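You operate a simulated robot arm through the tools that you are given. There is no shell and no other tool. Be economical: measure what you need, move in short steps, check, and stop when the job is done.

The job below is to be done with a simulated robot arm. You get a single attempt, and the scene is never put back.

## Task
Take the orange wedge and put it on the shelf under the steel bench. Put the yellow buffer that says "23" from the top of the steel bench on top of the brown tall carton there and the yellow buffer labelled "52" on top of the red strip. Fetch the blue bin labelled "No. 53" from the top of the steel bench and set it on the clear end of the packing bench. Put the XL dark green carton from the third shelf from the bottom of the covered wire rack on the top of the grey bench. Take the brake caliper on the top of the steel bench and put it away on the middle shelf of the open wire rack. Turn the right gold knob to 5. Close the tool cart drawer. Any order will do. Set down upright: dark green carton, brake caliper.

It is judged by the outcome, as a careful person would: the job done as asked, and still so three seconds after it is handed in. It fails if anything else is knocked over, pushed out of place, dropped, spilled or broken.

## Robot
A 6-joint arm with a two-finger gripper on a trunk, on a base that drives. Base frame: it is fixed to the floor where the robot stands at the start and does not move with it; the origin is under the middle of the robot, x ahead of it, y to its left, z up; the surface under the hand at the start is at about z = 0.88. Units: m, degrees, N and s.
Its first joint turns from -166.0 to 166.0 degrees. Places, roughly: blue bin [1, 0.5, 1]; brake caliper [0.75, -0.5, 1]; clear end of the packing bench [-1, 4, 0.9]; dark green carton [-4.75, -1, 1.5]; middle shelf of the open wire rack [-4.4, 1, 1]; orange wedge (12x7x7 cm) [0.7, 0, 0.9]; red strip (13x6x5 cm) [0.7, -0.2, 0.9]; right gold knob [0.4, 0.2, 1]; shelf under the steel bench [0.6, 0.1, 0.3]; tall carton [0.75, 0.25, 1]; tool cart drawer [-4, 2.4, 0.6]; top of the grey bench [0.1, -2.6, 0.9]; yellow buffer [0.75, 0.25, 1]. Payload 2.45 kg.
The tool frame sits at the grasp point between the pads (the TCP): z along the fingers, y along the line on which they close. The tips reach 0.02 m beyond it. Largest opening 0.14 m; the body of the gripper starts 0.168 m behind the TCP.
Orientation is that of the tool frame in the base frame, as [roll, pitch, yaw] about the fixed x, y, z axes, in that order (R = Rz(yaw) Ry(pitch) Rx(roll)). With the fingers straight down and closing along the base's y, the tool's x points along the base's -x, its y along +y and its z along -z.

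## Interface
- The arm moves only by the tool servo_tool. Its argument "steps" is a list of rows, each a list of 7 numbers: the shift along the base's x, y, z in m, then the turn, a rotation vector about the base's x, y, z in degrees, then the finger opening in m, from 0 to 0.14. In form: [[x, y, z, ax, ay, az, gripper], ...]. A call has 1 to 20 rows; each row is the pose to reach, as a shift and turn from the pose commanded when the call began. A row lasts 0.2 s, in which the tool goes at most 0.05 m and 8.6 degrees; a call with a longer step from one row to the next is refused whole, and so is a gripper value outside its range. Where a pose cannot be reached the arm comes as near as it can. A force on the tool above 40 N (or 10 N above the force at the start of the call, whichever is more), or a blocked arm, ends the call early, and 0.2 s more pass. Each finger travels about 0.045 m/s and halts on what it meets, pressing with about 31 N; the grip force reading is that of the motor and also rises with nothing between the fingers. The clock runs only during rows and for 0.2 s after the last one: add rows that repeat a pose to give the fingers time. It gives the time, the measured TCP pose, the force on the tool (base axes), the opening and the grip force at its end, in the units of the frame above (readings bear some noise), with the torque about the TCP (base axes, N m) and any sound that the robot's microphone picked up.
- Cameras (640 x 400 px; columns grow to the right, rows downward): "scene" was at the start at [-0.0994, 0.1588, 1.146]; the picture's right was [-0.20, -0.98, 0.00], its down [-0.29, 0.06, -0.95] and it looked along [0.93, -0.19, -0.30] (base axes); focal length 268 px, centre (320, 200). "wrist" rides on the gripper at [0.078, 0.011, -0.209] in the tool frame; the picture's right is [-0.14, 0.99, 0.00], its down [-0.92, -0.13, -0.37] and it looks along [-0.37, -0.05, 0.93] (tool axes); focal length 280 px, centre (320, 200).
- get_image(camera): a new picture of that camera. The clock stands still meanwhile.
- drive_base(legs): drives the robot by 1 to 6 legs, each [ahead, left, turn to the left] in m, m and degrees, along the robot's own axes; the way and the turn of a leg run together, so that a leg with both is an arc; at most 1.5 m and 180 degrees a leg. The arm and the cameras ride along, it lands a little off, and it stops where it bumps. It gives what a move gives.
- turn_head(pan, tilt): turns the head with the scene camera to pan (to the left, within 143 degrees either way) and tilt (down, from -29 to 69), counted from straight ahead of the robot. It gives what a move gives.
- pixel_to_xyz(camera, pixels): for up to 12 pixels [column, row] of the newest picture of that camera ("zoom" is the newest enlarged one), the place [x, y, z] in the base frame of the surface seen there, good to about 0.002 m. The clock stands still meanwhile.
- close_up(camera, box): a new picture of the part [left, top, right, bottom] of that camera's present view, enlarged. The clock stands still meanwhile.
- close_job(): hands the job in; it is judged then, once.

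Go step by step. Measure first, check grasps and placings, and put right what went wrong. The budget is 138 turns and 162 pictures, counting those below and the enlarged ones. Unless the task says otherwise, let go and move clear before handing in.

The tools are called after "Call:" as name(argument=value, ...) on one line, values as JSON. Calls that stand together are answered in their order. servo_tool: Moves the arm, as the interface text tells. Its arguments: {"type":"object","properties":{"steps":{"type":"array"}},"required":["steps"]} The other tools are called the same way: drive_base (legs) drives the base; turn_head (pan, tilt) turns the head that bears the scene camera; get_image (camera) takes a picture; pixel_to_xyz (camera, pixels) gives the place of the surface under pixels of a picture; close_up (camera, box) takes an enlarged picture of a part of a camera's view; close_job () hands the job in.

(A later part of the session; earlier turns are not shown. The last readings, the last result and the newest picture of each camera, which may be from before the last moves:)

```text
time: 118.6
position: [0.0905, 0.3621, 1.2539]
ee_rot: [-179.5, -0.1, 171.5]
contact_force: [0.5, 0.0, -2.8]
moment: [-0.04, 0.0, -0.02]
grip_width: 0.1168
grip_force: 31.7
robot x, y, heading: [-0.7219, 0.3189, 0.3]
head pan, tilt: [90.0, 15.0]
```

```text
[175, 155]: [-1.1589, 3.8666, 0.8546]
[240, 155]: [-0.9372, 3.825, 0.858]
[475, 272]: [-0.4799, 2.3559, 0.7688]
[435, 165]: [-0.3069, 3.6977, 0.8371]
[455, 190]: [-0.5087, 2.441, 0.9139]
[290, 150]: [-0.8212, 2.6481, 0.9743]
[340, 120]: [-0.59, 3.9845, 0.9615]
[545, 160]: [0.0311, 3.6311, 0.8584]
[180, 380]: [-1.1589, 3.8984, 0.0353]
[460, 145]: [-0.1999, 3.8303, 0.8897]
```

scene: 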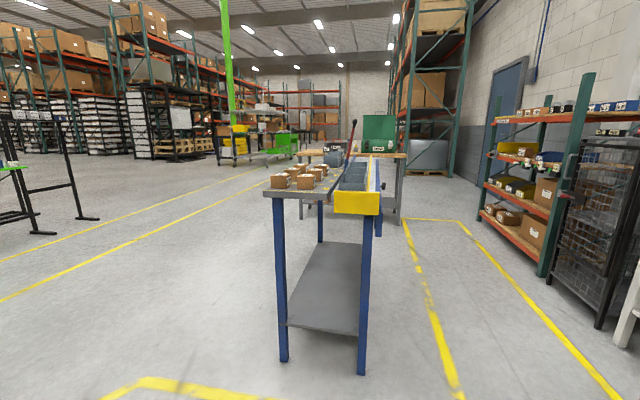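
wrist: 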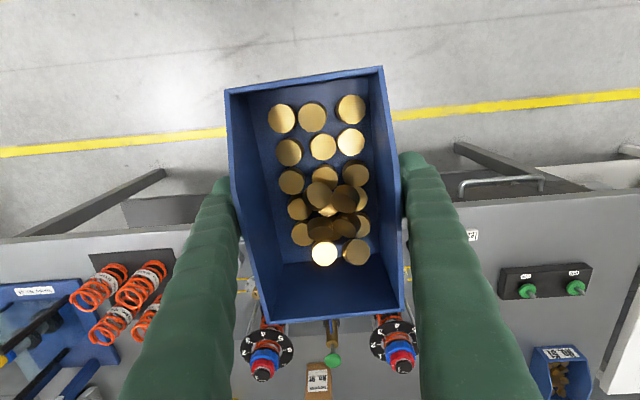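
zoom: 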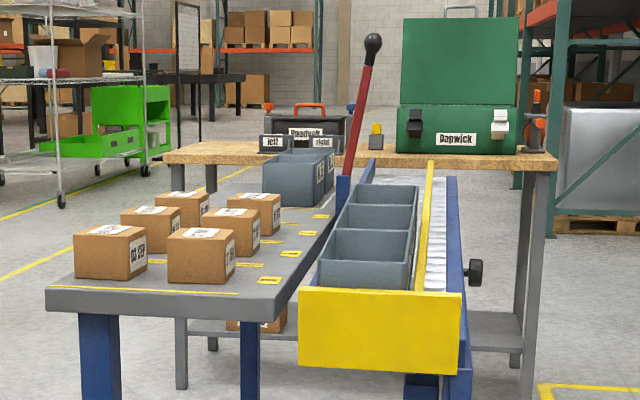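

Best approach is around the left (–x) side of the blue bench. Turning left to face +y, then checking that way.

Call:
drive_base(legs=[[0, 0, 90]])

Call:
turn_head(pan=75, tilt=25)

Call:
get_image(camera="scene")

Call:
turn_head(pan=20, tilt=20)

Call:
get_image(camera="scene")

```text
time: 122.8
position: [-0.7728, 1.128, 1.2549]
ee_rot: [-179.5, -0.1, -98.3]
contact_force: [-0.2, -0.2, -4.2]
moment: [0.0, 0.01, 0.02]
grip_width: 0.1166
grip_force: 31.3
robot x, y, heading: [-0.7249, 0.3164, 90.0]
head pan, tilt: [90.0, 15.0]
```

```text
time: 123.6
position: [-0.7731, 1.1292, 1.2551]
ee_rot: [-179.4, -0.1, -98.4]
contact_force: [0.2, -0.3, -3.7]
moment: [-0.01, -0.01, 0.0]
grip_width: 0.1172
grip_force: 30.4
robot x, y, heading: [-0.7238, 0.318, 90.3]
head pan, tilt: [75.0, 25.0]
```

```text
96 pictures are left
```

scene: 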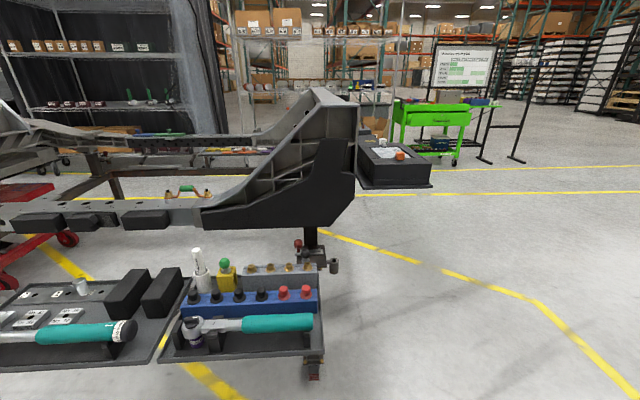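

```text
time: 124.8
position: [-0.7725, 1.1276, 1.2537]
ee_rot: [-179.5, -0.1, -98.4]
contact_force: [0.0, 0.0, -4.5]
moment: [0.0, 0.01, 0.02]
grip_width: 0.117
grip_force: 31.1
robot x, y, heading: [-0.7212, 0.3173, 90.0]
head pan, tilt: [20.0, 20.0]
```

```text
95 pictures are left
```

scene: 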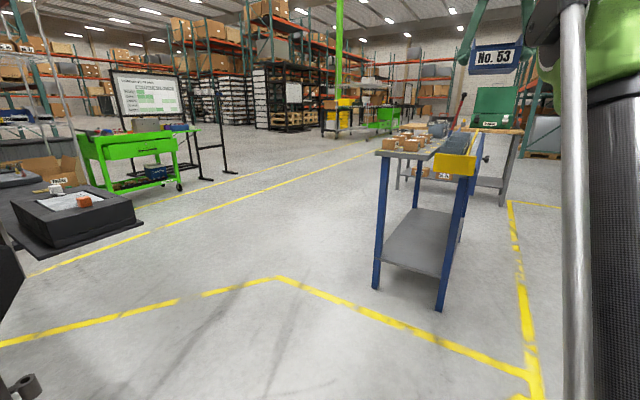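

Subframe cart lies close at left. Measuring its extents and the path.

Call:
pixel_to_xyz(camera="scene", pixels=[[140, 225], [30, 245], [100, 190], [378, 285], [380, 155], [20, 380], [200, 297], [180, 190], [90, 150], [275, 280]])

```text
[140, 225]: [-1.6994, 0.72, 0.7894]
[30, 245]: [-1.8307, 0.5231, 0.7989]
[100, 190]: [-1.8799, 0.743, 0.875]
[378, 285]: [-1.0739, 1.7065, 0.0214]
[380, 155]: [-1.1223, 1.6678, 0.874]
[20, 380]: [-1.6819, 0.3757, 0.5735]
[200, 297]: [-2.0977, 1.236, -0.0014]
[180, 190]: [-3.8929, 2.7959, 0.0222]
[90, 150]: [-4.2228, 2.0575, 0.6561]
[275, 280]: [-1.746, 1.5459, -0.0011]
```

A diagonal path at heading 130° clears both corners by 0.5 m. Driving around the blue bench.

Call:
drive_base(legs=[[0, 0, 40], [1.5, 0, 0], [0, 0, -40], [1.2, 0, 0]])

Call:
turn_head(pan=-20, tilt=20)

Call:
get_image(camera="scene")

```text
time: 141.8
position: [-1.7033, 3.4989, 1.2536]
ee_rot: [-179.4, -0.1, -99.7]
contact_force: [0.1, 1.5, -4.3]
moment: [-0.04, 0.0, 0.0]
grip_width: 0.1167
grip_force: 31.2
robot x, y, heading: [-1.6684, 2.685, 89.0]
head pan, tilt: [20.0, 20.0]
```

```text
time: 142.8
position: [-1.7011, 3.4984, 1.2538]
ee_rot: [-179.5, 0.0, -99.7]
contact_force: [0.5, -0.5, -4.5]
moment: [0.0, 0.0, 0.02]
grip_width: 0.1168
grip_force: 30.9
robot x, y, heading: [-1.6698, 2.6828, 89.1]
head pan, tilt: [-20.0, 20.0]
```

```text
94 pictures are left
```

scene: 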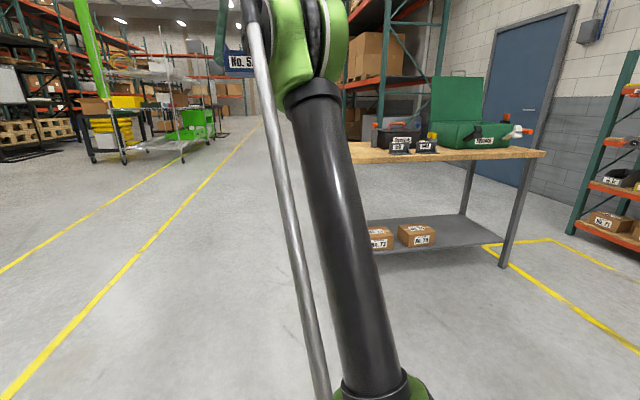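

Moving in front of the bench's left end.

Call:
drive_base(legs=[[0, -0.4, 1], [0.45, 0, 0]])

Call:
get_image(camera="wrist")

Call:
turn_head(pan=-60, tilt=25)

Call:
get_image(camera="scene")

```text
time: 147.7
position: [-1.3124, 3.9454, 1.2546]
ee_rot: [-179.5, -0.1, -98.6]
contact_force: [-0.5, 0.4, -4.7]
moment: [-0.02, -0.02, 0.03]
grip_width: 0.1167
grip_force: 31.7
robot x, y, heading: [-1.2696, 3.1314, 90.1]
head pan, tilt: [-20.0, 20.0]
```

```text
93 pictures are left
```

wrist: 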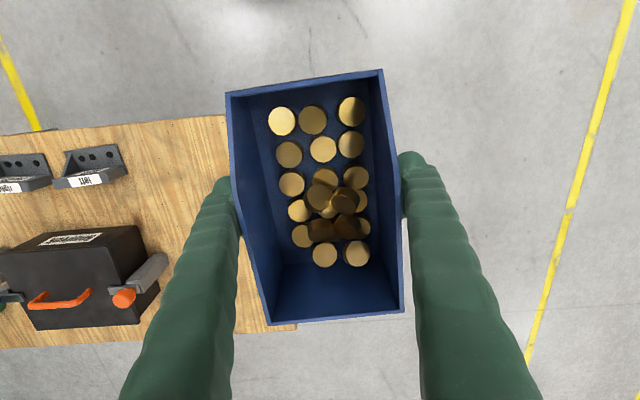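

```text
time: 148.8
position: [-1.3139, 3.9446, 1.2539]
ee_rot: [-179.5, -0.1, -98.6]
contact_force: [-0.4, -1.1, -4.8]
moment: [-0.02, 0.03, -0.03]
grip_width: 0.1168
grip_force: 30.9
robot x, y, heading: [-1.263, 3.1344, 90.0]
head pan, tilt: [-60.0, 25.0]
```

```text
92 pictures are left
```

scene: 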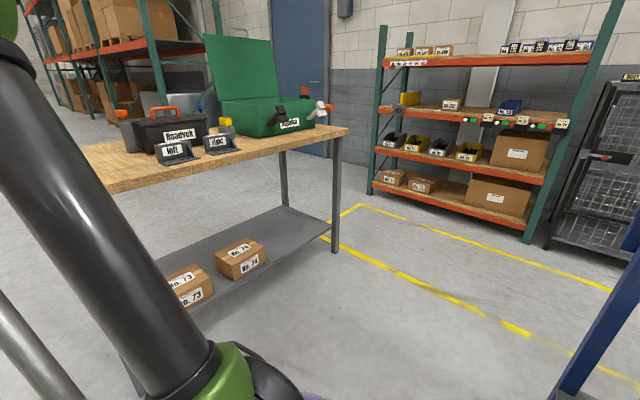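

Call:
pixel_to_xyz(camera="wrist", pixels=[[215, 120], [190, 200], [125, 165], [165, 265], [130, 320], [230, 330], [295, 328], [205, 150], [150, 120], [80, 240]])

```text
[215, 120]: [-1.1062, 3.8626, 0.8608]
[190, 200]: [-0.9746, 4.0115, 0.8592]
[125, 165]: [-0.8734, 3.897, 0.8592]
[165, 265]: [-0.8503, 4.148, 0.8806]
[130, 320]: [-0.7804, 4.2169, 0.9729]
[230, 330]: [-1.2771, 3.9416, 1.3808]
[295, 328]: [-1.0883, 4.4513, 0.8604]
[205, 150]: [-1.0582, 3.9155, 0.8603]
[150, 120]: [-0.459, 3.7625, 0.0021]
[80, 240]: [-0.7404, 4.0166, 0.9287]
```

Clear end: surface z 0.860, clear over x -1.13…-0.9, y 3.9…4.4. Shifting the robot right 0.26 and ahead 0.1, then lowering the bin at about (-1.02, 4.1).

Call:
drive_base(legs=[[0, -0.27, 0], [0.11, 0, 0]])

Call:
get_image(camera="wrist")

```text
time: 151.4
position: [-1.0427, 4.0543, 1.2545]
ee_rot: [-179.5, -0.1, -98.5]
contact_force: [-0.3, 0.2, -4.3]
moment: [-0.04, -0.02, -0.02]
grip_width: 0.117
grip_force: 30.7
robot x, y, heading: [-0.9942, 3.2423, 90.1]
head pan, tilt: [-60.0, 25.0]
```

```text
91 pictures are left
```

wrist: 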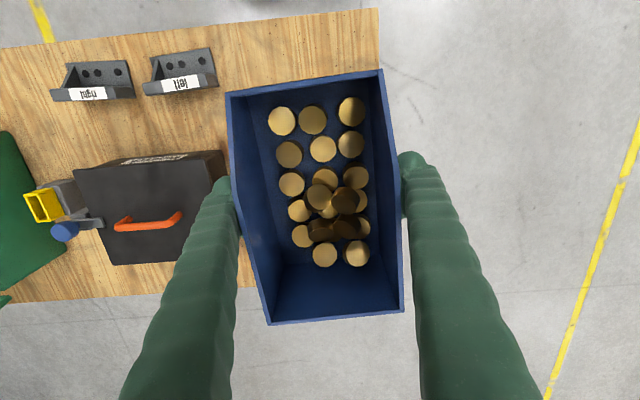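

Call:
pixel_to_xyz(camera="wrist", pixels=[[378, 50], [375, 20], [222, 160], [218, 180], [205, 155], [214, 85], [243, 280], [225, 95]])

```text
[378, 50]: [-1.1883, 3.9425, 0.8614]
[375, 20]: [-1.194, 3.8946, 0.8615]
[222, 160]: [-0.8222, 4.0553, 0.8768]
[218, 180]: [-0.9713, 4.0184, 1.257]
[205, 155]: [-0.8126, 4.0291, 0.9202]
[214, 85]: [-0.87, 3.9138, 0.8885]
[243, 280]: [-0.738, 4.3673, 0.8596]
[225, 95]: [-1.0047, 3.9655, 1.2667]
```

Room is fine. Lowering onto (-1.02, 4.09).

Call:
servo_tool(steps=[[0.01, 0.02, -0.04, 0, 0, 0, 0.08], [0.02, 0.035, -0.08, 0, 0, 0, 0.08], [0.02, 0.035, -0.125, 0, 0, 0, 0.08], [0.02, 0.035, -0.17, 0, 0, 0, 0.08], [0.02, 0.035, -0.215, 0, 0, 0, 0.08], [0.02, 0.035, -0.26, 0, 0, 0, 0.08], [0.02, 0.035, -0.3, 0, 0, 0, 0.08], [0.02, 0.035, -0.33, 0, 0, 0, 0.08], [0.02, 0.035, -0.348, 0, 0, 0, 0.08], [0.02, 0.035, -0.355, 0, 0, 0, 0.08], [0.02, 0.035, -0.358, 0, 0, 0, 0.08], [0.02, 0.035, -0.358, 0, 0, 0, 0.08]])

Call:
get_image(camera="wrist")

```text
time: 154.1
position: [-1.023, 4.0898, 0.8958]
ee_rot: [-179.5, -0.1, -98.6]
contact_force: [0.1, -0.2, -3.7]
moment: [-0.02, -0.01, -0.01]
grip_width: 0.1168
grip_force: 30.8
robot x, y, heading: [-0.9994, 3.2412, 90.2]
head pan, tilt: [-60.0, 25.0]
```

```text
90 pictures are left
```

wrist: 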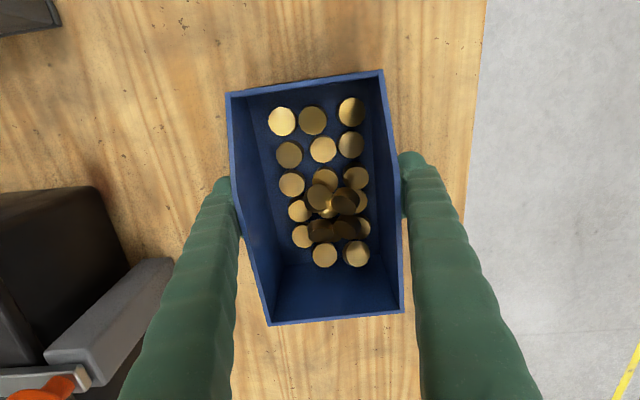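

Just above the surface. Lowering 2 mm more, releasing and lifting away.

Call:
servo_tool(steps=[[0, 0, -0.0015, 0, 0, 0, 0.08], [0, 0, -0.0025, 0, 0, 0, 0.08], [0, 0, -0.0025, 0, 0, 0, 0.125], [0, 0, -0.0025, 0, 0, 0, 0.135], [0, 0, -0.0025, 0, 0, 0, 0.138], [0, 0, 0.03, 0, 0, 0, 0.138], [0, 0, 0.075, 0, 0, 0, 0.138], [0, 0, 0.12, 0, 0, 0, 0.138], [0, 0, 0.165, 0, 0, 0, 0.13], [0, 0, 0.21, 0, 0, 0, 0.12], [0, 0, 0.255, 0, 0, 0, 0.11], [0, 0, 0.3, 0, 0, 0, 0.1], [0, 0, 0.34, 0, 0, 0, 0.1]])

Call:
get_image(camera="wrist")

```text
time: 156.8
position: [-1.0224, 4.0872, 1.2362]
ee_rot: [-179.4, -0.1, -98.6]
contact_force: [-0.3, -0.7, 0.7]
moment: [0.15, 0.0, -0.04]
grip_width: 0.1
grip_force: 0.1
robot x, y, heading: [-0.9964, 3.2419, 90.3]
head pan, tilt: [-60.0, 25.0]
```

```text
89 pictures are left
```

wrist: 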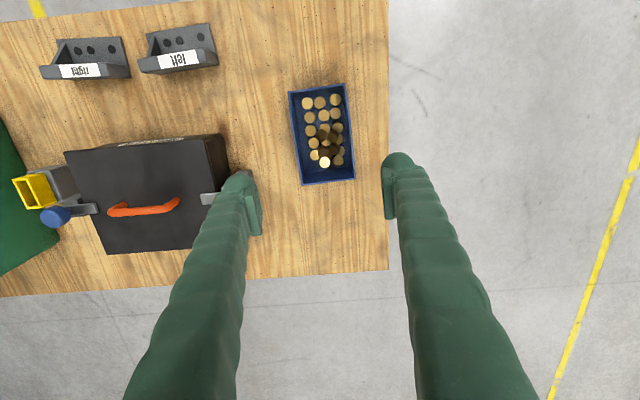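

Bin 53 is on the packing bench's clear end. Next the tool cart drawer near (-4, 2.4); tucking the arm in a bit and heading that way.

Call:
servo_tool(steps=[[0, -0.045, 0, 0, 0, 0, 0.08], [0, -0.09, 0, 0, 0, 0, 0.06], [0, -0.135, 0, 0, 0, 0, 0.04], [0, -0.18, 0, 0, 0, 0, 0.02], [0, -0.225, 0, 0, 0, 0, 0.01], [0, -0.27, 0, 0, 0, 0, 0.01], [0, -0.27, 0, 0, 0, 0, 0.01]])

Call:
drive_base(legs=[[0, 0.8, 0], [0, 0, 90]])

Call:
turn_head(pan=10, tilt=15)

Call:
get_image(camera="scene")

```text
time: 158.4
position: [-1.0228, 3.8192, 1.2368]
ee_rot: [-179.5, -0.1, -98.5]
contact_force: [0.3, -0.4, 0.5]
moment: [0.0, -0.02, 0.02]
grip_width: 0.0097
grip_force: 0.0
robot x, y, heading: [-0.9935, 3.243, 89.9]
head pan, tilt: [-60.0, 25.0]
```

```text
time: 166.6
position: [-2.3743, 3.221, 1.2356]
ee_rot: [-179.6, -0.2, -8.7]
contact_force: [-0.1, -0.4, 0.7]
moment: [-0.02, 0.02, 0.02]
grip_width: 0.0097
grip_force: 0.1
robot x, y, heading: [-1.7942, 3.2483, 179.6]
head pan, tilt: [-60.0, 25.0]
```

```text
time: 168.0
position: [-2.3723, 3.2208, 1.2364]
ee_rot: [-179.5, -0.1, -8.6]
contact_force: [0.7, -0.7, 0.0]
moment: [0.02, 0.0, 0.01]
grip_width: 0.0097
grip_force: 0.1
robot x, y, heading: [-1.7975, 3.2469, 179.7]
head pan, tilt: [10.0, 15.0]
```

```text
88 pictures are left
```

scene: 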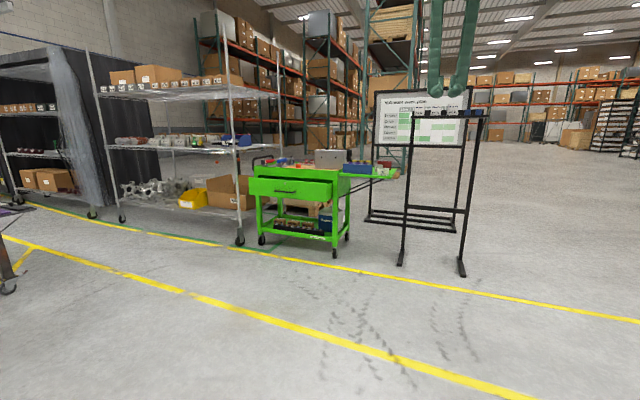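

The green tool cart (300,200) shows its drawer open toward us; the open and covered wire racks are to its left. Measuring.

Call:
close_up(camera="scene", box=[230, 140, 410, 260])

Call:
pixel_to_xyz(camera="scene", pixels=[[286, 191], [252, 187], [331, 193], [345, 190], [262, 240], [334, 255], [252, 168], [349, 170], [240, 240], [91, 215], [225, 147], [120, 220]])

```text
3.33 times, centred on (320, 200) of scene
```

zoom: 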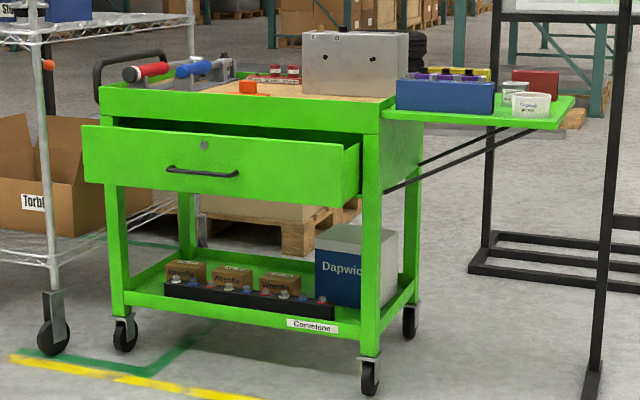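

```text
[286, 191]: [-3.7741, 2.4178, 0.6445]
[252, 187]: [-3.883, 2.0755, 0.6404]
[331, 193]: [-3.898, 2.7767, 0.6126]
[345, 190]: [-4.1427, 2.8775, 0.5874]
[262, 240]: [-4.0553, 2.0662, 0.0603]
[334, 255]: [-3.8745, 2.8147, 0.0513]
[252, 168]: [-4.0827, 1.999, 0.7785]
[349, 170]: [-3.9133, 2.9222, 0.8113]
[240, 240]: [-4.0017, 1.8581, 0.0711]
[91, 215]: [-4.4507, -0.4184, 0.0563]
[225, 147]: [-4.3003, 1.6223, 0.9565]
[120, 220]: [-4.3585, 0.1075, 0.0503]
```

Call:
pixel_to_xyz(camera="zoom", pixels=[[90, 145], [95, 175], [200, 145], [340, 160], [335, 195], [200, 172], [150, 185], [250, 190], [110, 122], [370, 150], [350, 180], [115, 230]])

```text
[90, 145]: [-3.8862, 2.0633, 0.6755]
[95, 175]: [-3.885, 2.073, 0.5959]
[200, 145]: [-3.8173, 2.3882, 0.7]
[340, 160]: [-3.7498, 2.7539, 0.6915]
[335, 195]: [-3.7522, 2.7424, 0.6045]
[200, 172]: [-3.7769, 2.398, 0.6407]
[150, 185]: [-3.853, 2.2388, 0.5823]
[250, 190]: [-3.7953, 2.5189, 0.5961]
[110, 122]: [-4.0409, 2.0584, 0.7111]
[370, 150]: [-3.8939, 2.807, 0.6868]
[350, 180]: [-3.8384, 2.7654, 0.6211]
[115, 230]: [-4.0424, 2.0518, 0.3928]
```

Drawer face is a plane through (-3.818, 2.409), out by 0.15 m, to be pushed along (-0.981, 0.193). Driving to a stand-off facing it, then pitching the closed gripper 45°.

Call:
drive_base(legs=[[1.03, 0, 0], [0, 1.03, 0], [0, 0, -10.8]])

Call:
turn_head(pan=10, tilt=25)

Call:
get_image(camera="scene")

```text
time: 178.9
position: [-3.4033, 2.3037, 1.2369]
ee_rot: [-179.5, -0.1, -19.9]
contact_force: [-0.6, -0.6, -0.3]
moment: [0.01, -0.02, -0.02]
grip_width: 0.0098
grip_force: 0.0
robot x, y, heading: [-2.8352, 2.2138, 168.7]
head pan, tilt: [10.0, 15.0]
```

```text
time: 179.7
position: [-3.4016, 2.3029, 1.235]
ee_rot: [-179.6, -0.2, -19.9]
contact_force: [-0.2, 1.0, 0.0]
moment: [0.01, -0.01, -0.01]
grip_width: 0.01
grip_force: 0.1
robot x, y, heading: [-2.8298, 2.2138, 168.7]
head pan, tilt: [10.0, 25.0]
```

```text
86 pictures are left
```

scene: 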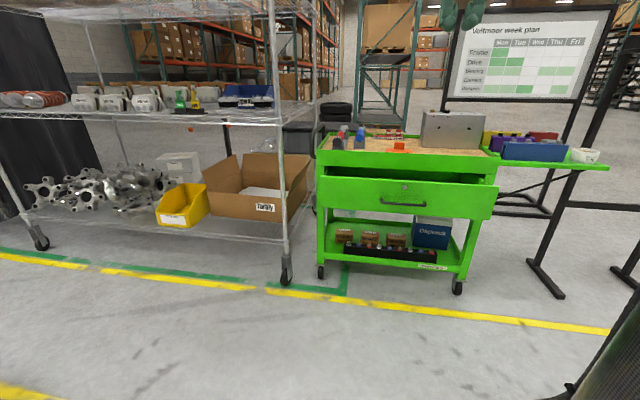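

Aligning the tool, moving ahead and down in front of the drawer, then pitching 45° forward.

Call:
servo_tool(steps=[[-0.03, 0.01, -0.035, 0, 0, 4.3, 0.0], [-0.06, 0.02, -0.07, 0, 0, 8.6, 0.0], [-0.09, 0.03, -0.105, 0, 0, 8.6, 0.0], [-0.12, 0.04, -0.14, 0, 0, 8.6, 0.0], [-0.15, 0.05, -0.175, 0, 0, 8.6, 0.0], [-0.18, 0.06, -0.21, 0, 0, 8.6, 0.0], [-0.21, 0.07, -0.245, 0, 0, 8.6, 0.0], [-0.24, 0.078, -0.28, 0, 0, 8.6, 0.0], [-0.26, 0.078, -0.32, 0, 0, 8.6, 0.0], [-0.26, 0.078, -0.36, 0, 0, 8.6, 0.0], [-0.26, 0.078, -0.36, 0, 0, 8.6, 0.0]])

Call:
servo_tool(steps=[[0, 0, -0.03, 1.47, 7.36, 0, 0], [0, 0, -0.06, 2.94, 14.7, 0, 0], [0, 0, -0.09, 4.41, 22.1, 0, 0], [0, 0, -0.12, 5.88, 29.4, 0, 0], [0, 0, -0.15, 7.35, 36.8, 0, 0], [0, 0, -0.187, 8.82, 44.1, 0, 0], [0, 0, -0.187, 8.82, 44.1, 0, 0]])

Call:
get_image(camera="scene")

Call:
get_image(camera="wrist")

```text
time: 182.1
position: [-3.6646, 2.3812, 0.8763]
ee_rot: [-179.5, -0.1, -11.3]
contact_force: [-0.8, 0.1, 0.4]
moment: [0.03, 0.01, 0.0]
grip_width: 0.0
grip_force: 29.0
robot x, y, heading: [-2.8344, 2.214, 168.4]
head pan, tilt: [10.0, 25.0]
```

```text
time: 183.7
position: [-3.6631, 2.3816, 0.6891]
ee_rot: [-179.4, 44.9, -11.1]
contact_force: [0.0, 0.0, -1.0]
moment: [0.02, 0.0, 0.0]
grip_width: 0.0
grip_force: 29.4
robot x, y, heading: [-2.8312, 2.2137, 168.8]
head pan, tilt: [10.0, 25.0]
```

```text
85 pictures are left
```

scene: 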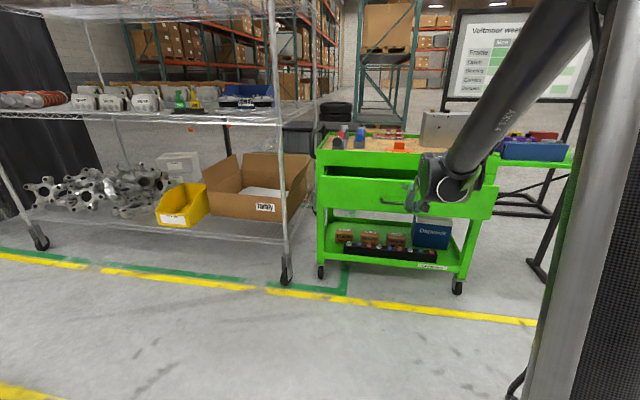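

```text
84 pictures are left
```

wrist: 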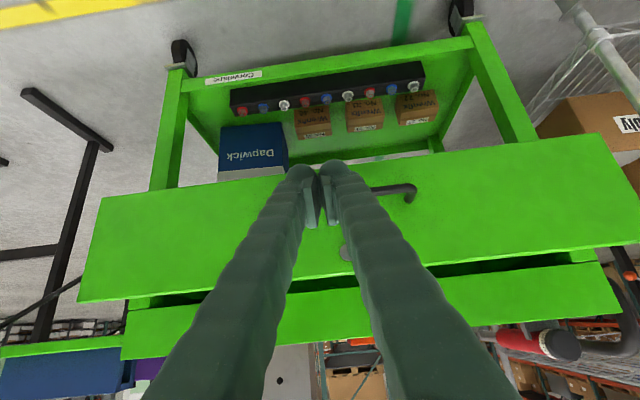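

Fingertips aimed above the handle. Pushing along (-0.981, 0.193).

Call:
servo_tool(steps=[[-0.03, 0.006, 0, 0, 0, 0, 0], [-0.06, 0.012, 0, 0, 0, 0, 0], [-0.09, 0.018, 0, 0, 0, 0, 0], [-0.11, 0.022, 0, 0, 0, 0, 0], [-0.125, 0.0246, 0, 0, 0, 0, 0], [-0.14, 0.0275, 0, 0, 0, 0, 0], [-0.155, 0.0305, 0, 0, 0, 0, 0], [-0.17, 0.0334, 0, 0, 0, 0, 0], [-0.185, 0.0364, 0, 0, 0, 0, 0], [-0.2, 0.0393, 0, 0, 0, 0, 0], [-0.215, 0.0423, 0, 0, 0, 0, 0], [-0.23, 0.0452, 0, 0, 0, 0, 0]])

Call:
get_image(camera="wrist")

```text
time: 186.3
position: [-3.8935, 2.4265, 0.6888]
ee_rot: [-179.4, 44.9, -11.2]
contact_force: [-0.2, 0.0, -0.6]
moment: [-0.03, 0.0, 0.0]
grip_width: 0.0
grip_force: 29.5
robot x, y, heading: [-2.8314, 2.2149, 168.5]
head pan, tilt: [10.0, 25.0]
```

```text
83 pictures are left
```

wrist: 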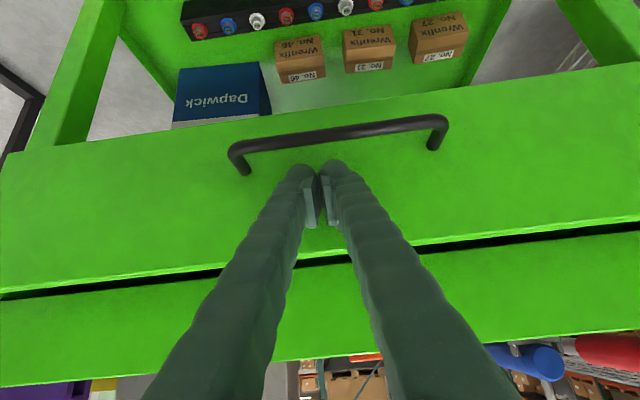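

The drawer slides with little force. Continuing gently until the force rises.

Call:
servo_tool(steps=[[-0.012, 0.0024, 0, 0, 0, 0, 0], [-0.024, 0.0047, 0, 0, 0, 0, 0], [-0.034, 0.0067, 0, 0, 0, 0, 0], [-0.042, 0.0083, 0, 0, 0, 0, 0], [-0.047, 0.0093, 0, 0, 0, 0, 0], [-0.051, 0.01, 0, 0, 0, 0, 0]])

Call:
get_image(camera="wrist")

Call:
get_image(camera="scene")

```text
time: 187.2
position: [-3.9273, 2.4341, 0.6872]
ee_rot: [-179.5, 44.5, -11.3]
contact_force: [11.1, -1.6, 4.1]
moment: [-0.08, 0.13, 0.02]
grip_width: 0.0058
grip_force: 29.1
robot x, y, heading: [-2.8297, 2.2145, 168.7]
head pan, tilt: [10.0, 25.0]
stopped in row 4: the force on the tool passed its limit at 57 N (the readings are from after the stop); the commanded pose is now the measured one
```

```text
82 pictures are left
```

wrist: 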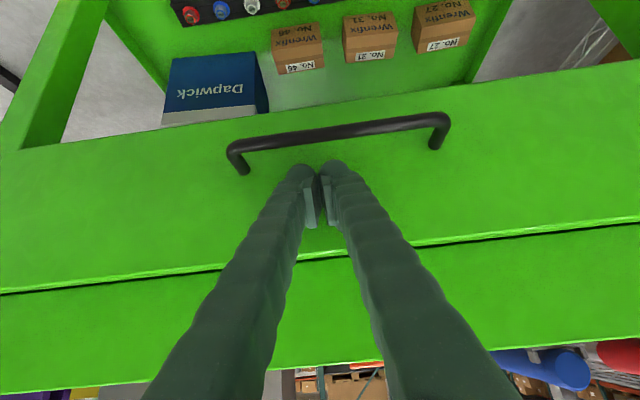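

```text
81 pictures are left
```

scene: 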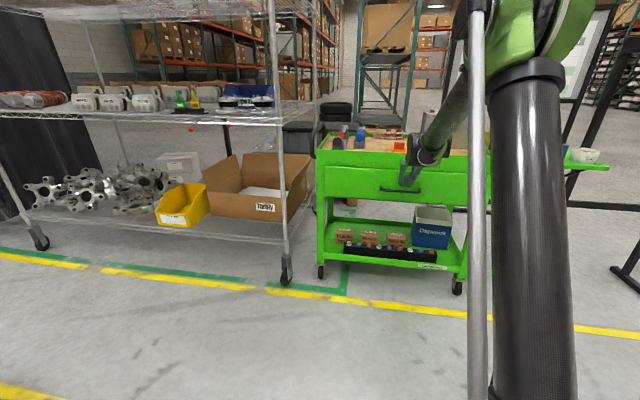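

The drawer met its stop and looks flush. Backing off and measuring.

Call:
servo_tool(steps=[[0.045, -0.009, 0, 0, 0, 0, 0], [0.09, -0.018, 0, 0, 0, 0, 0], [0.135, -0.027, 0.02, 0, 0, 0, 0], [0.18, -0.036, 0.05, 0, 0, 0, 0.0], [0.22, -0.044, 0.07, 0, 0, 0, 0.0], [0.22, -0.044, 0.07, 0, 0, 0, 0.0]])

Call:
close_up(camera="scene", box=[300, 110, 500, 300])

Call:
pixel_to_xyz(camera="scene", pixels=[[345, 172], [370, 185], [330, 175], [345, 190], [322, 230], [319, 172], [440, 195], [340, 158]])

```text
refused: row 4 steps farther than a row can; nothing moved
```

```text
2.11 times, centred on (400, 205) of scene
```

zoom: 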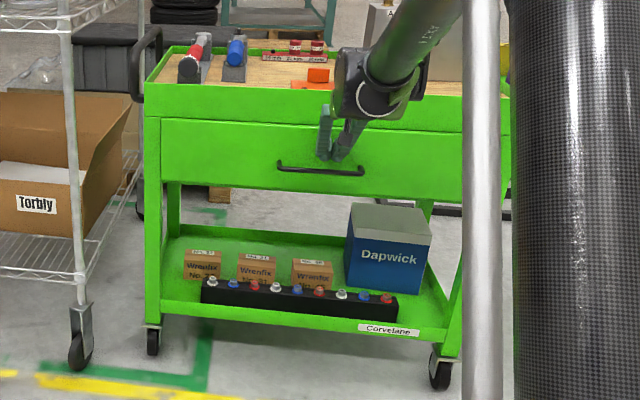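

```text
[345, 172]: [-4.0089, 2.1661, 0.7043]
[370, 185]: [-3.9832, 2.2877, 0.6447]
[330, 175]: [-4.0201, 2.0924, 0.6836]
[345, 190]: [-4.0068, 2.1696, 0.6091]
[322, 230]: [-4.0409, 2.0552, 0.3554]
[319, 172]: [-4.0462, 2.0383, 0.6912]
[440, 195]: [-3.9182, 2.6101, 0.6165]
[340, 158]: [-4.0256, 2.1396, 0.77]
```

The face stands 1.4 cm proud of the posts, plausibly its front panel thickness; I'll push once more gently to confirm it is at its stop.

Call:
servo_tool(steps=[[-0.003, 0.0006, 0, 0, 0, 0, 0], [-0.006, 0.0012, 0, 0, 0, 0, 0], [-0.009, 0.0018, 0, 0, 0, 0, 0], [-0.011, 0.0022, 0, 0, 0, 0, 0], [-0.011, 0.0022, 0, 0, 0, 0, 0]])

Call:
servo_tool(steps=[[0.045, -0.009, 0, 0, 0, 0, 0], [0.09, -0.018, 0, 0, 0, 0, 0], [0.13, -0.026, 0.02, 0, 0, 0, 0], [0.17, -0.034, 0.04, 0, 0, 0, 0.0], [0.21, -0.042, 0.06, 0, 0, 0, 0.0], [0.21, -0.042, 0.06, 0, 0, 0, 0.0]])

Call:
get_image(camera="wrist")

Call:
pixel_to_xyz(camera="scene", pixels=[[345, 172], [330, 175], [440, 195], [322, 230]])

```text
time: 187.6
position: [-3.9275, 2.4337, 0.6867]
ee_rot: [-179.5, 44.4, -11.4]
contact_force: [10.8, -1.9, 3.4]
moment: [-0.04, 0.06, 0.02]
grip_width: 0.0056
grip_force: 29.8
robot x, y, heading: [-2.8318, 2.2211, 168.7]
head pan, tilt: [10.0, 25.0]
stopped in row 2: the force on the tool passed its limit at 47 N (the readings are from after the stop); the commanded pose is now the measured one
```

```text
time: 189.0
position: [-3.7184, 2.3897, 0.7444]
ee_rot: [-179.6, 44.3, -11.3]
contact_force: [-0.4, -0.4, -0.5]
moment: [-0.01, 0.04, 0.01]
grip_width: 0.0
grip_force: 29.3
robot x, y, heading: [-2.8319, 2.2177, 168.8]
head pan, tilt: [10.0, 25.0]
```

```text
79 pictures are left
```

wrist: 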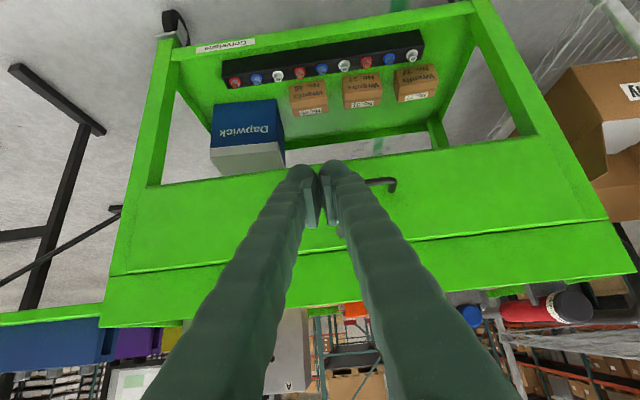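

```text
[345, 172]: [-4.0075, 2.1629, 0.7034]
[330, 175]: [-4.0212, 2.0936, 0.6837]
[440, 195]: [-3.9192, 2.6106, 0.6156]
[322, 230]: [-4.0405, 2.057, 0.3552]
```

Drawer is at its hard stop – closed. Raising the arm, then looking left toward the racks and the passage.

Call:
servo_tool(steps=[[0.03, -0.006, 0.04, 0, 0, 0, 0], [0.06, -0.012, 0.08, 0, 0, 0, 0], [0.09, -0.018, 0.12, 0, 0, 0, 0], [0.1, -0.02, 0.165, 0, 0, 0, 0], [0.1, -0.02, 0.21, 0, 0, 0, 0], [0.1, -0.02, 0.255, 0, 0, 0, 0], [0.1, -0.02, 0.3, 0, 0, 0, 0], [0.1, -0.02, 0.345, 0, 0, 0, 0], [0.1, -0.02, 0.39, 0, 0, 0, 0], [0.1, -0.02, 0.43, 0, 0, 0, 0], [0.1, -0.02, 0.43, 0, 0, 0, 0]])

Call:
turn_head(pan=45, tilt=15)

Call:
get_image(camera="scene")

Call:
turn_head(pan=100, tilt=20)

Call:
get_image(camera="scene")

```text
refused: row 1 steps farther than a row can; nothing moved
```

```text
time: 190.1
position: [-3.7197, 2.3911, 0.7443]
ee_rot: [-179.4, 44.3, -11.3]
contact_force: [0.6, 0.4, -0.1]
moment: [0.01, -0.02, 0.01]
grip_width: 0.0004
grip_force: 29.2
robot x, y, heading: [-2.831, 2.2171, 168.7]
head pan, tilt: [45.0, 15.0]
```

```text
78 pictures are left
```

scene: 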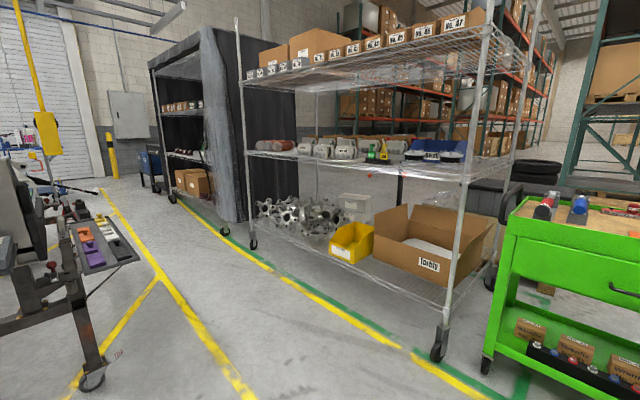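

```text
time: 191.3
position: [-3.7192, 2.3902, 0.7449]
ee_rot: [-179.5, 44.3, -11.3]
contact_force: [-0.4, -0.6, -0.7]
moment: [0.03, 0.04, 0.0]
grip_width: 0.0002
grip_force: 29.4
robot x, y, heading: [-2.8312, 2.2174, 168.6]
head pan, tilt: [100.0, 20.0]
```

```text
77 pictures are left
```

scene: 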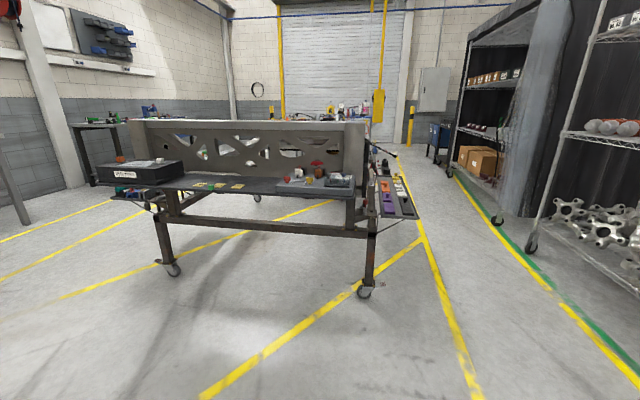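

Call:
pixel_to_xyz(camera="scene", pixels=[[365, 292], [415, 212], [385, 170], [497, 220], [530, 245], [172, 270], [395, 200], [480, 120], [475, 170], [400, 145]])

Call:
servo_tool(steps=[[0.02, -0.004, 0.035, 0, 0, 0, 0], [0.04, -0.008, 0.07, 0, 0, 0, 0], [0.06, -0.012, 0.11, 0, 0, 0, 0], [0.08, -0.016, 0.15, 0, 0, 0, 0], [0.1, -0.02, 0.19, 0, 0, 0, 0], [0.1, -0.02, 0.235, 0, 0, 0, 0], [0.1, -0.02, 0.28, 0, 0, 0, 0], [0.1, -0.02, 0.325, 0, 0, 0, 0], [0.1, -0.02, 0.37, 0, 0, 0, 0], [0.1, -0.02, 0.415, 0, 0, 0, 0], [0.1, -0.02, 0.45, 0, 0, 0, 0], [0.1, -0.02, 0.45, 0, 0, 0, 0]])

```text
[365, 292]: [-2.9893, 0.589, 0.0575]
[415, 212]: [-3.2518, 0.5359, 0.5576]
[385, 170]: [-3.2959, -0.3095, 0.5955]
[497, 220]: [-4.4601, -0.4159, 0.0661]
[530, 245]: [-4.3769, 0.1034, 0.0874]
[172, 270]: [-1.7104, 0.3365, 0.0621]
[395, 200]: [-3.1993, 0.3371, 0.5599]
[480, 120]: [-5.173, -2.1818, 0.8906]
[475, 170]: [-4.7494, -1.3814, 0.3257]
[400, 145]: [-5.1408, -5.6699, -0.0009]
```

```text
time: 193.9
position: [-3.619, 2.3722, 1.1963]
ee_rot: [-179.5, 44.4, -11.3]
contact_force: [0.0, 0.2, 0.4]
moment: [-0.04, -0.02, -0.05]
grip_width: 0.0003
grip_force: 29.4
robot x, y, heading: [-2.8304, 2.2134, 168.7]
head pan, tilt: [100.0, 20.0]
```

Passage between subframe (x>-3.25) and racks (front x≈-4.3) is about 1.05 m. I'll go through it facing along it, arm ahead.

Call:
drive_base(legs=[[0, 0, 90], [0, -0.5, 0], [1.4, 0, 0], [1.4, 0, 0]])

Call:
turn_head(pan=0, tilt=20)

Call:
get_image(camera="scene")

Call:
turn_head(pan=-80, tilt=10)

Call:
get_image(camera="scene")

```text
time: 213.8
position: [-4.0172, -1.2278, 1.1951]
ee_rot: [-179.5, 44.2, 79.3]
contact_force: [-0.2, 0.2, -0.7]
moment: [0.02, -0.01, 0.0]
grip_width: 0.0
grip_force: 29.1
robot x, y, heading: [-3.8674, -0.4409, -100.5]
head pan, tilt: [100.0, 20.0]
```

```text
time: 215.6
position: [-4.0146, -1.2266, 1.1972]
ee_rot: [-179.5, 44.3, 79.2]
contact_force: [0.2, -0.1, 0.9]
moment: [-0.01, 0.02, -0.01]
grip_width: 0.0
grip_force: 29.4
robot x, y, heading: [-3.8701, -0.4396, -100.6]
head pan, tilt: [0.0, 20.0]
```

```text
76 pictures are left
```

scene: 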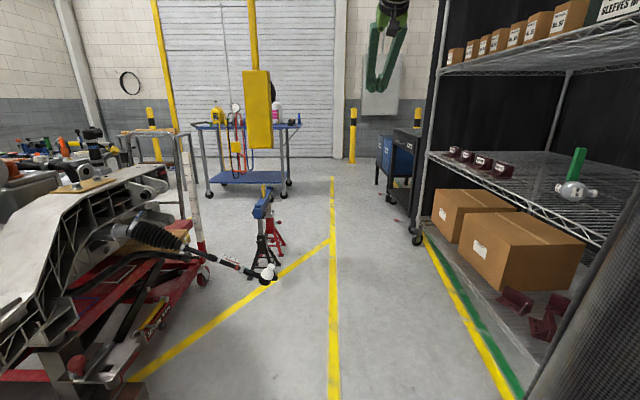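

```text
time: 217.1
position: [-4.0161, -1.2265, 1.1954]
ee_rot: [-179.5, 44.3, 79.3]
contact_force: [-0.1, 0.2, 0.3]
moment: [0.02, 0.03, 0.0]
grip_width: 0.0002
grip_force: 29.6
robot x, y, heading: [-3.867, -0.4401, -100.7]
head pan, tilt: [-80.0, 10.0]
```

```text
75 pictures are left
```

scene: 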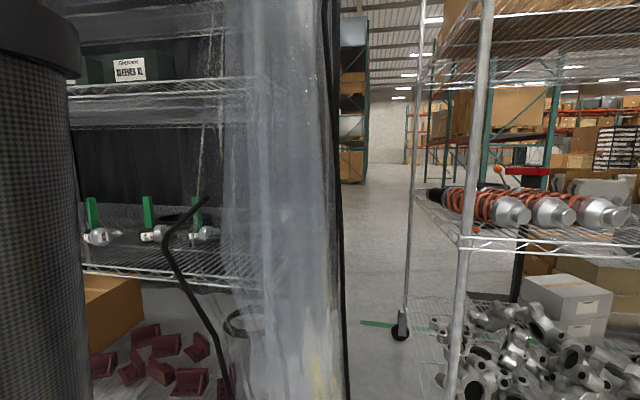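

"SLEEVES XL" dark green carton is seen at (130,65). There is a plastic curtain beside it. Zooming and measuring.

Call:
turn_head(pan=-65, tilt=0)

Call:
get_image(camera="scene")

Call:
turn_head(pan=-100, tilt=0)

Call:
get_image(camera="scene")

```text
time: 217.9
position: [-4.0168, -1.2266, 1.197]
ee_rot: [-179.6, 44.3, 79.4]
contact_force: [-0.2, 1.5, -0.7]
moment: [-0.01, 0.01, 0.02]
grip_width: 0.0
grip_force: 29.6
robot x, y, heading: [-3.8671, -0.4399, -100.8]
head pan, tilt: [-65.0, 0.0]
```

```text
74 pictures are left
```

scene: 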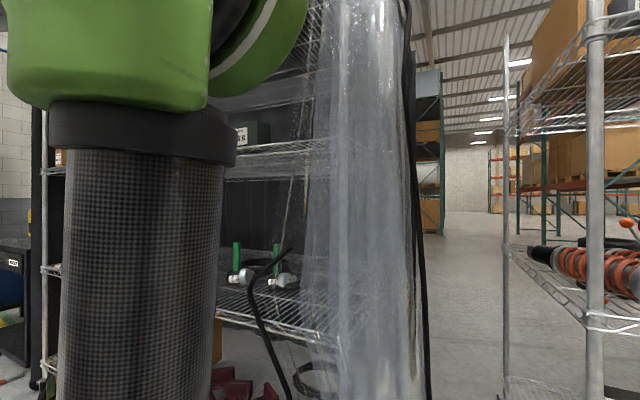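

```text
time: 218.9
position: [-4.0163, -1.2273, 1.196]
ee_rot: [-179.5, 44.3, 79.3]
contact_force: [-0.2, -0.8, 0.4]
moment: [0.02, -0.01, -0.03]
grip_width: 0.0002
grip_force: 29.3
robot x, y, heading: [-3.8661, -0.436, -100.6]
head pan, tilt: [-100.0, 0.0]
```

```text
73 pictures are left
```

scene: 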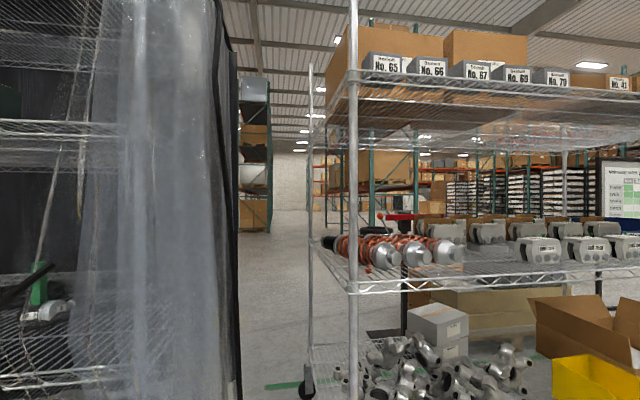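

I need to stand farther along. Checking the subframe's protruding axle before moving.

Call:
turn_head(pan=15, tilt=25)

Call:
get_image(camera="scene")

Call:
pixel_to_xyz(camera="scene", pixels=[[330, 255], [260, 240], [230, 165], [265, 255], [325, 225], [245, 115], [410, 300], [290, 180], [480, 200], [530, 190]])

```text
time: 220.9
position: [-4.0161, -1.2278, 1.1961]
ee_rot: [-179.5, 44.4, 79.3]
contact_force: [0.2, 0.4, -0.4]
moment: [0.0, -0.01, 0.02]
grip_width: 0.0
grip_force: 29.3
robot x, y, heading: [-3.8669, -0.4391, -100.6]
head pan, tilt: [15.0, 25.0]
```

```text
72 pictures are left
```

scene: 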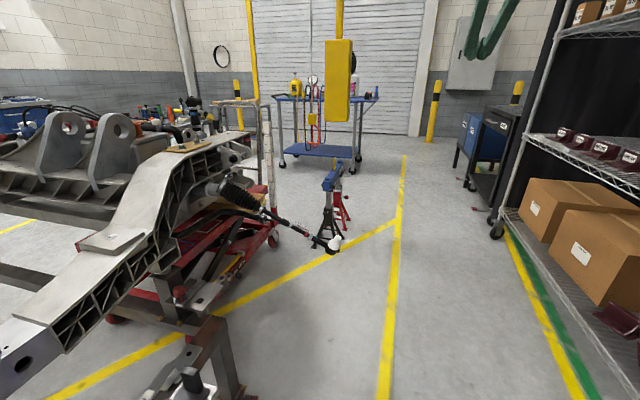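

```text
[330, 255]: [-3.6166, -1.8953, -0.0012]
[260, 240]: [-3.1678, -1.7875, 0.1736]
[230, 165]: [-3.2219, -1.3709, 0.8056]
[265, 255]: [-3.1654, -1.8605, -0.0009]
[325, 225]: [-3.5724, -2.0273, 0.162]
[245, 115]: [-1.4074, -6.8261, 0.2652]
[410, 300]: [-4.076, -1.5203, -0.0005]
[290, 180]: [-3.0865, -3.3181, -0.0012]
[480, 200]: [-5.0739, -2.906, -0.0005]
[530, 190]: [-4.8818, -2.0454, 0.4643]
```

Call:
pixel_to_xyz(camera="scene", pixels=[[336, 242], [318, 240], [300, 228], [240, 195], [272, 212], [332, 180], [345, 205], [540, 140], [600, 160], [520, 180]])

```text
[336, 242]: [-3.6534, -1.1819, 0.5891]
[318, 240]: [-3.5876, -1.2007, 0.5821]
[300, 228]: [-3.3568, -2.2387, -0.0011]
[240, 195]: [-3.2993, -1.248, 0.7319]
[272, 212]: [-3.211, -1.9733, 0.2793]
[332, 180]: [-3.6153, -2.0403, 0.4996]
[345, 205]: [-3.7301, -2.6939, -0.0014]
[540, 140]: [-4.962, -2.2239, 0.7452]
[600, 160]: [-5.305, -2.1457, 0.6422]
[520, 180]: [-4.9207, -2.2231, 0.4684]
```

Tie-rod tip is at (-3.65,-1.18,0.59), leaving about 1 m to the rack. Measuring the XL carton now.

Call:
turn_head(pan=-78, tilt=0)

Call:
close_up(camera="scene", box=[60, 60, 260, 185])

Call:
pixel_to_xyz(camera="zoom", pixels=[[100, 150], [210, 150], [260, 160], [350, 160], [210, 190], [150, 240], [300, 240], [400, 200], [500, 200], [450, 240]])

```text
time: 222.5
position: [-4.0164, -1.2283, 1.1958]
ee_rot: [-179.4, 44.3, 79.2]
contact_force: [-0.7, -0.2, 0.3]
moment: [0.0, 0.02, 0.0]
grip_width: 0.0004
grip_force: 29.6
robot x, y, heading: [-3.8677, -0.4399, -100.7]
head pan, tilt: [-78.0, 0.0]
```

```text
3.20 times, centred on (160, 122) of scene
```

zoom: 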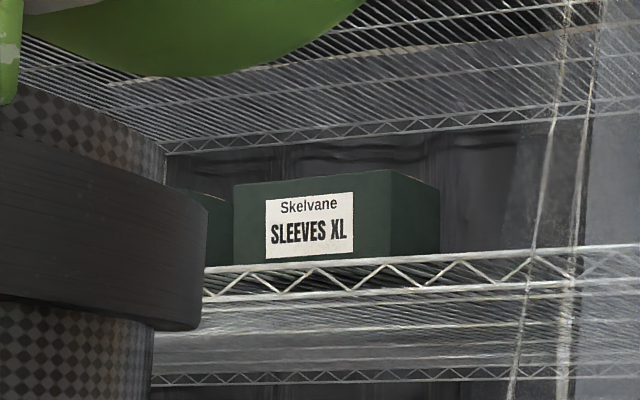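

```text
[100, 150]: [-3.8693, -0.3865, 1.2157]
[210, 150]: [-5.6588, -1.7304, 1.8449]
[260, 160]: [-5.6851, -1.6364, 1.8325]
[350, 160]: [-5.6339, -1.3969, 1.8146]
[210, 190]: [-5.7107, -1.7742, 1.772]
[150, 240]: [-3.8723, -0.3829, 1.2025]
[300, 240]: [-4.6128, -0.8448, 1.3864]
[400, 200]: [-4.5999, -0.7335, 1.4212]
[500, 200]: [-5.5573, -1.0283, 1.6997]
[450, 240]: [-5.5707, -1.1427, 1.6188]
```

Call:
pixel_to_xyz(camera="zoom", pixels=[[242, 192], [382, 178], [242, 258], [382, 250], [430, 195], [430, 240], [220, 250], [300, 275], [390, 180], [330, 180], [300, 130], [200, 215]])

```text
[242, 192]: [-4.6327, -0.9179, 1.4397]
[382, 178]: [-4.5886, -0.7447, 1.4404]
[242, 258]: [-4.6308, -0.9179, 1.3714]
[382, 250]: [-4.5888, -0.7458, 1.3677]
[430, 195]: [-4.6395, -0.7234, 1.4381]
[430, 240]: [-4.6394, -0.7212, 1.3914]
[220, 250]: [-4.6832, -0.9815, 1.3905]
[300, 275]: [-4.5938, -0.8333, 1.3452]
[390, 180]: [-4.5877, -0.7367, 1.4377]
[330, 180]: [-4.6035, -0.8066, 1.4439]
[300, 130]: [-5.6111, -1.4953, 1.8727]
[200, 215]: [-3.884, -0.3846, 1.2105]
```

The XL carton: 0.19 wide, 0.062 deep, 0.08 high, sitting at (-4.63,-0.83), shelf z≈1.36. I'll grip it front/back, with the tool slanting in from the south side above its neighbours; so go past it and turn to face back along the rack.

Call:
pixel_to_xyz(camera="zoom", pixels=[[300, 143], [400, 132], [250, 150], [200, 160], [450, 122], [185, 220], [225, 200]])

Call:
drive_base(legs=[[1.45, 0, 0], [0, 0, 176]])

Call:
turn_head(pan=35, tilt=0)

Call:
get_image(camera="scene")

```text
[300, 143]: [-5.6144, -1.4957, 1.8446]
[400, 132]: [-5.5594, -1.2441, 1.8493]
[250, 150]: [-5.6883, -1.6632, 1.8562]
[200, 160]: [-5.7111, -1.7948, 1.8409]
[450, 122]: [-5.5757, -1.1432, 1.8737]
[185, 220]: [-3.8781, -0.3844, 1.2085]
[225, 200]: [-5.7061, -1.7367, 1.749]
```

```text
time: 232.8
position: [-3.5529, -2.4386, 1.1987]
ee_rot: [-178.4, 44.5, 137.7]
contact_force: [-6.2, -11.3, 6.0]
moment: [2.08, 0.44, 2.28]
grip_width: 0.0002
grip_force: 29.3
robot x, y, heading: [-4.1382, -1.8815, -42.9]
head pan, tilt: [-78.0, 0.0]
stopped in leg 2: the force on the tool passed its limit at 146 N (the readings are from after the stop); the commanded pose is now the measured one
```

```text
time: 234.7
position: [-3.5546, -2.4382, 1.1988]
ee_rot: [-178.4, 44.5, 137.7]
contact_force: [-11.3, -22.0, 16.5]
moment: [4.55, 1.16, 4.83]
grip_width: 0.0
grip_force: 29.7
robot x, y, heading: [-4.1371, -1.8808, -43.1]
head pan, tilt: [35.0, 0.0]
```

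```text
70 pictures are left
```

scene: 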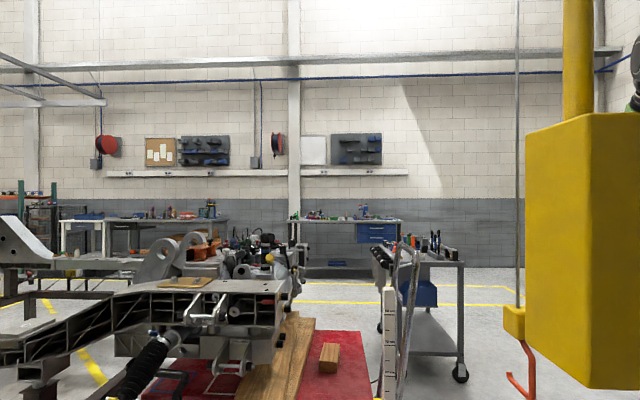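

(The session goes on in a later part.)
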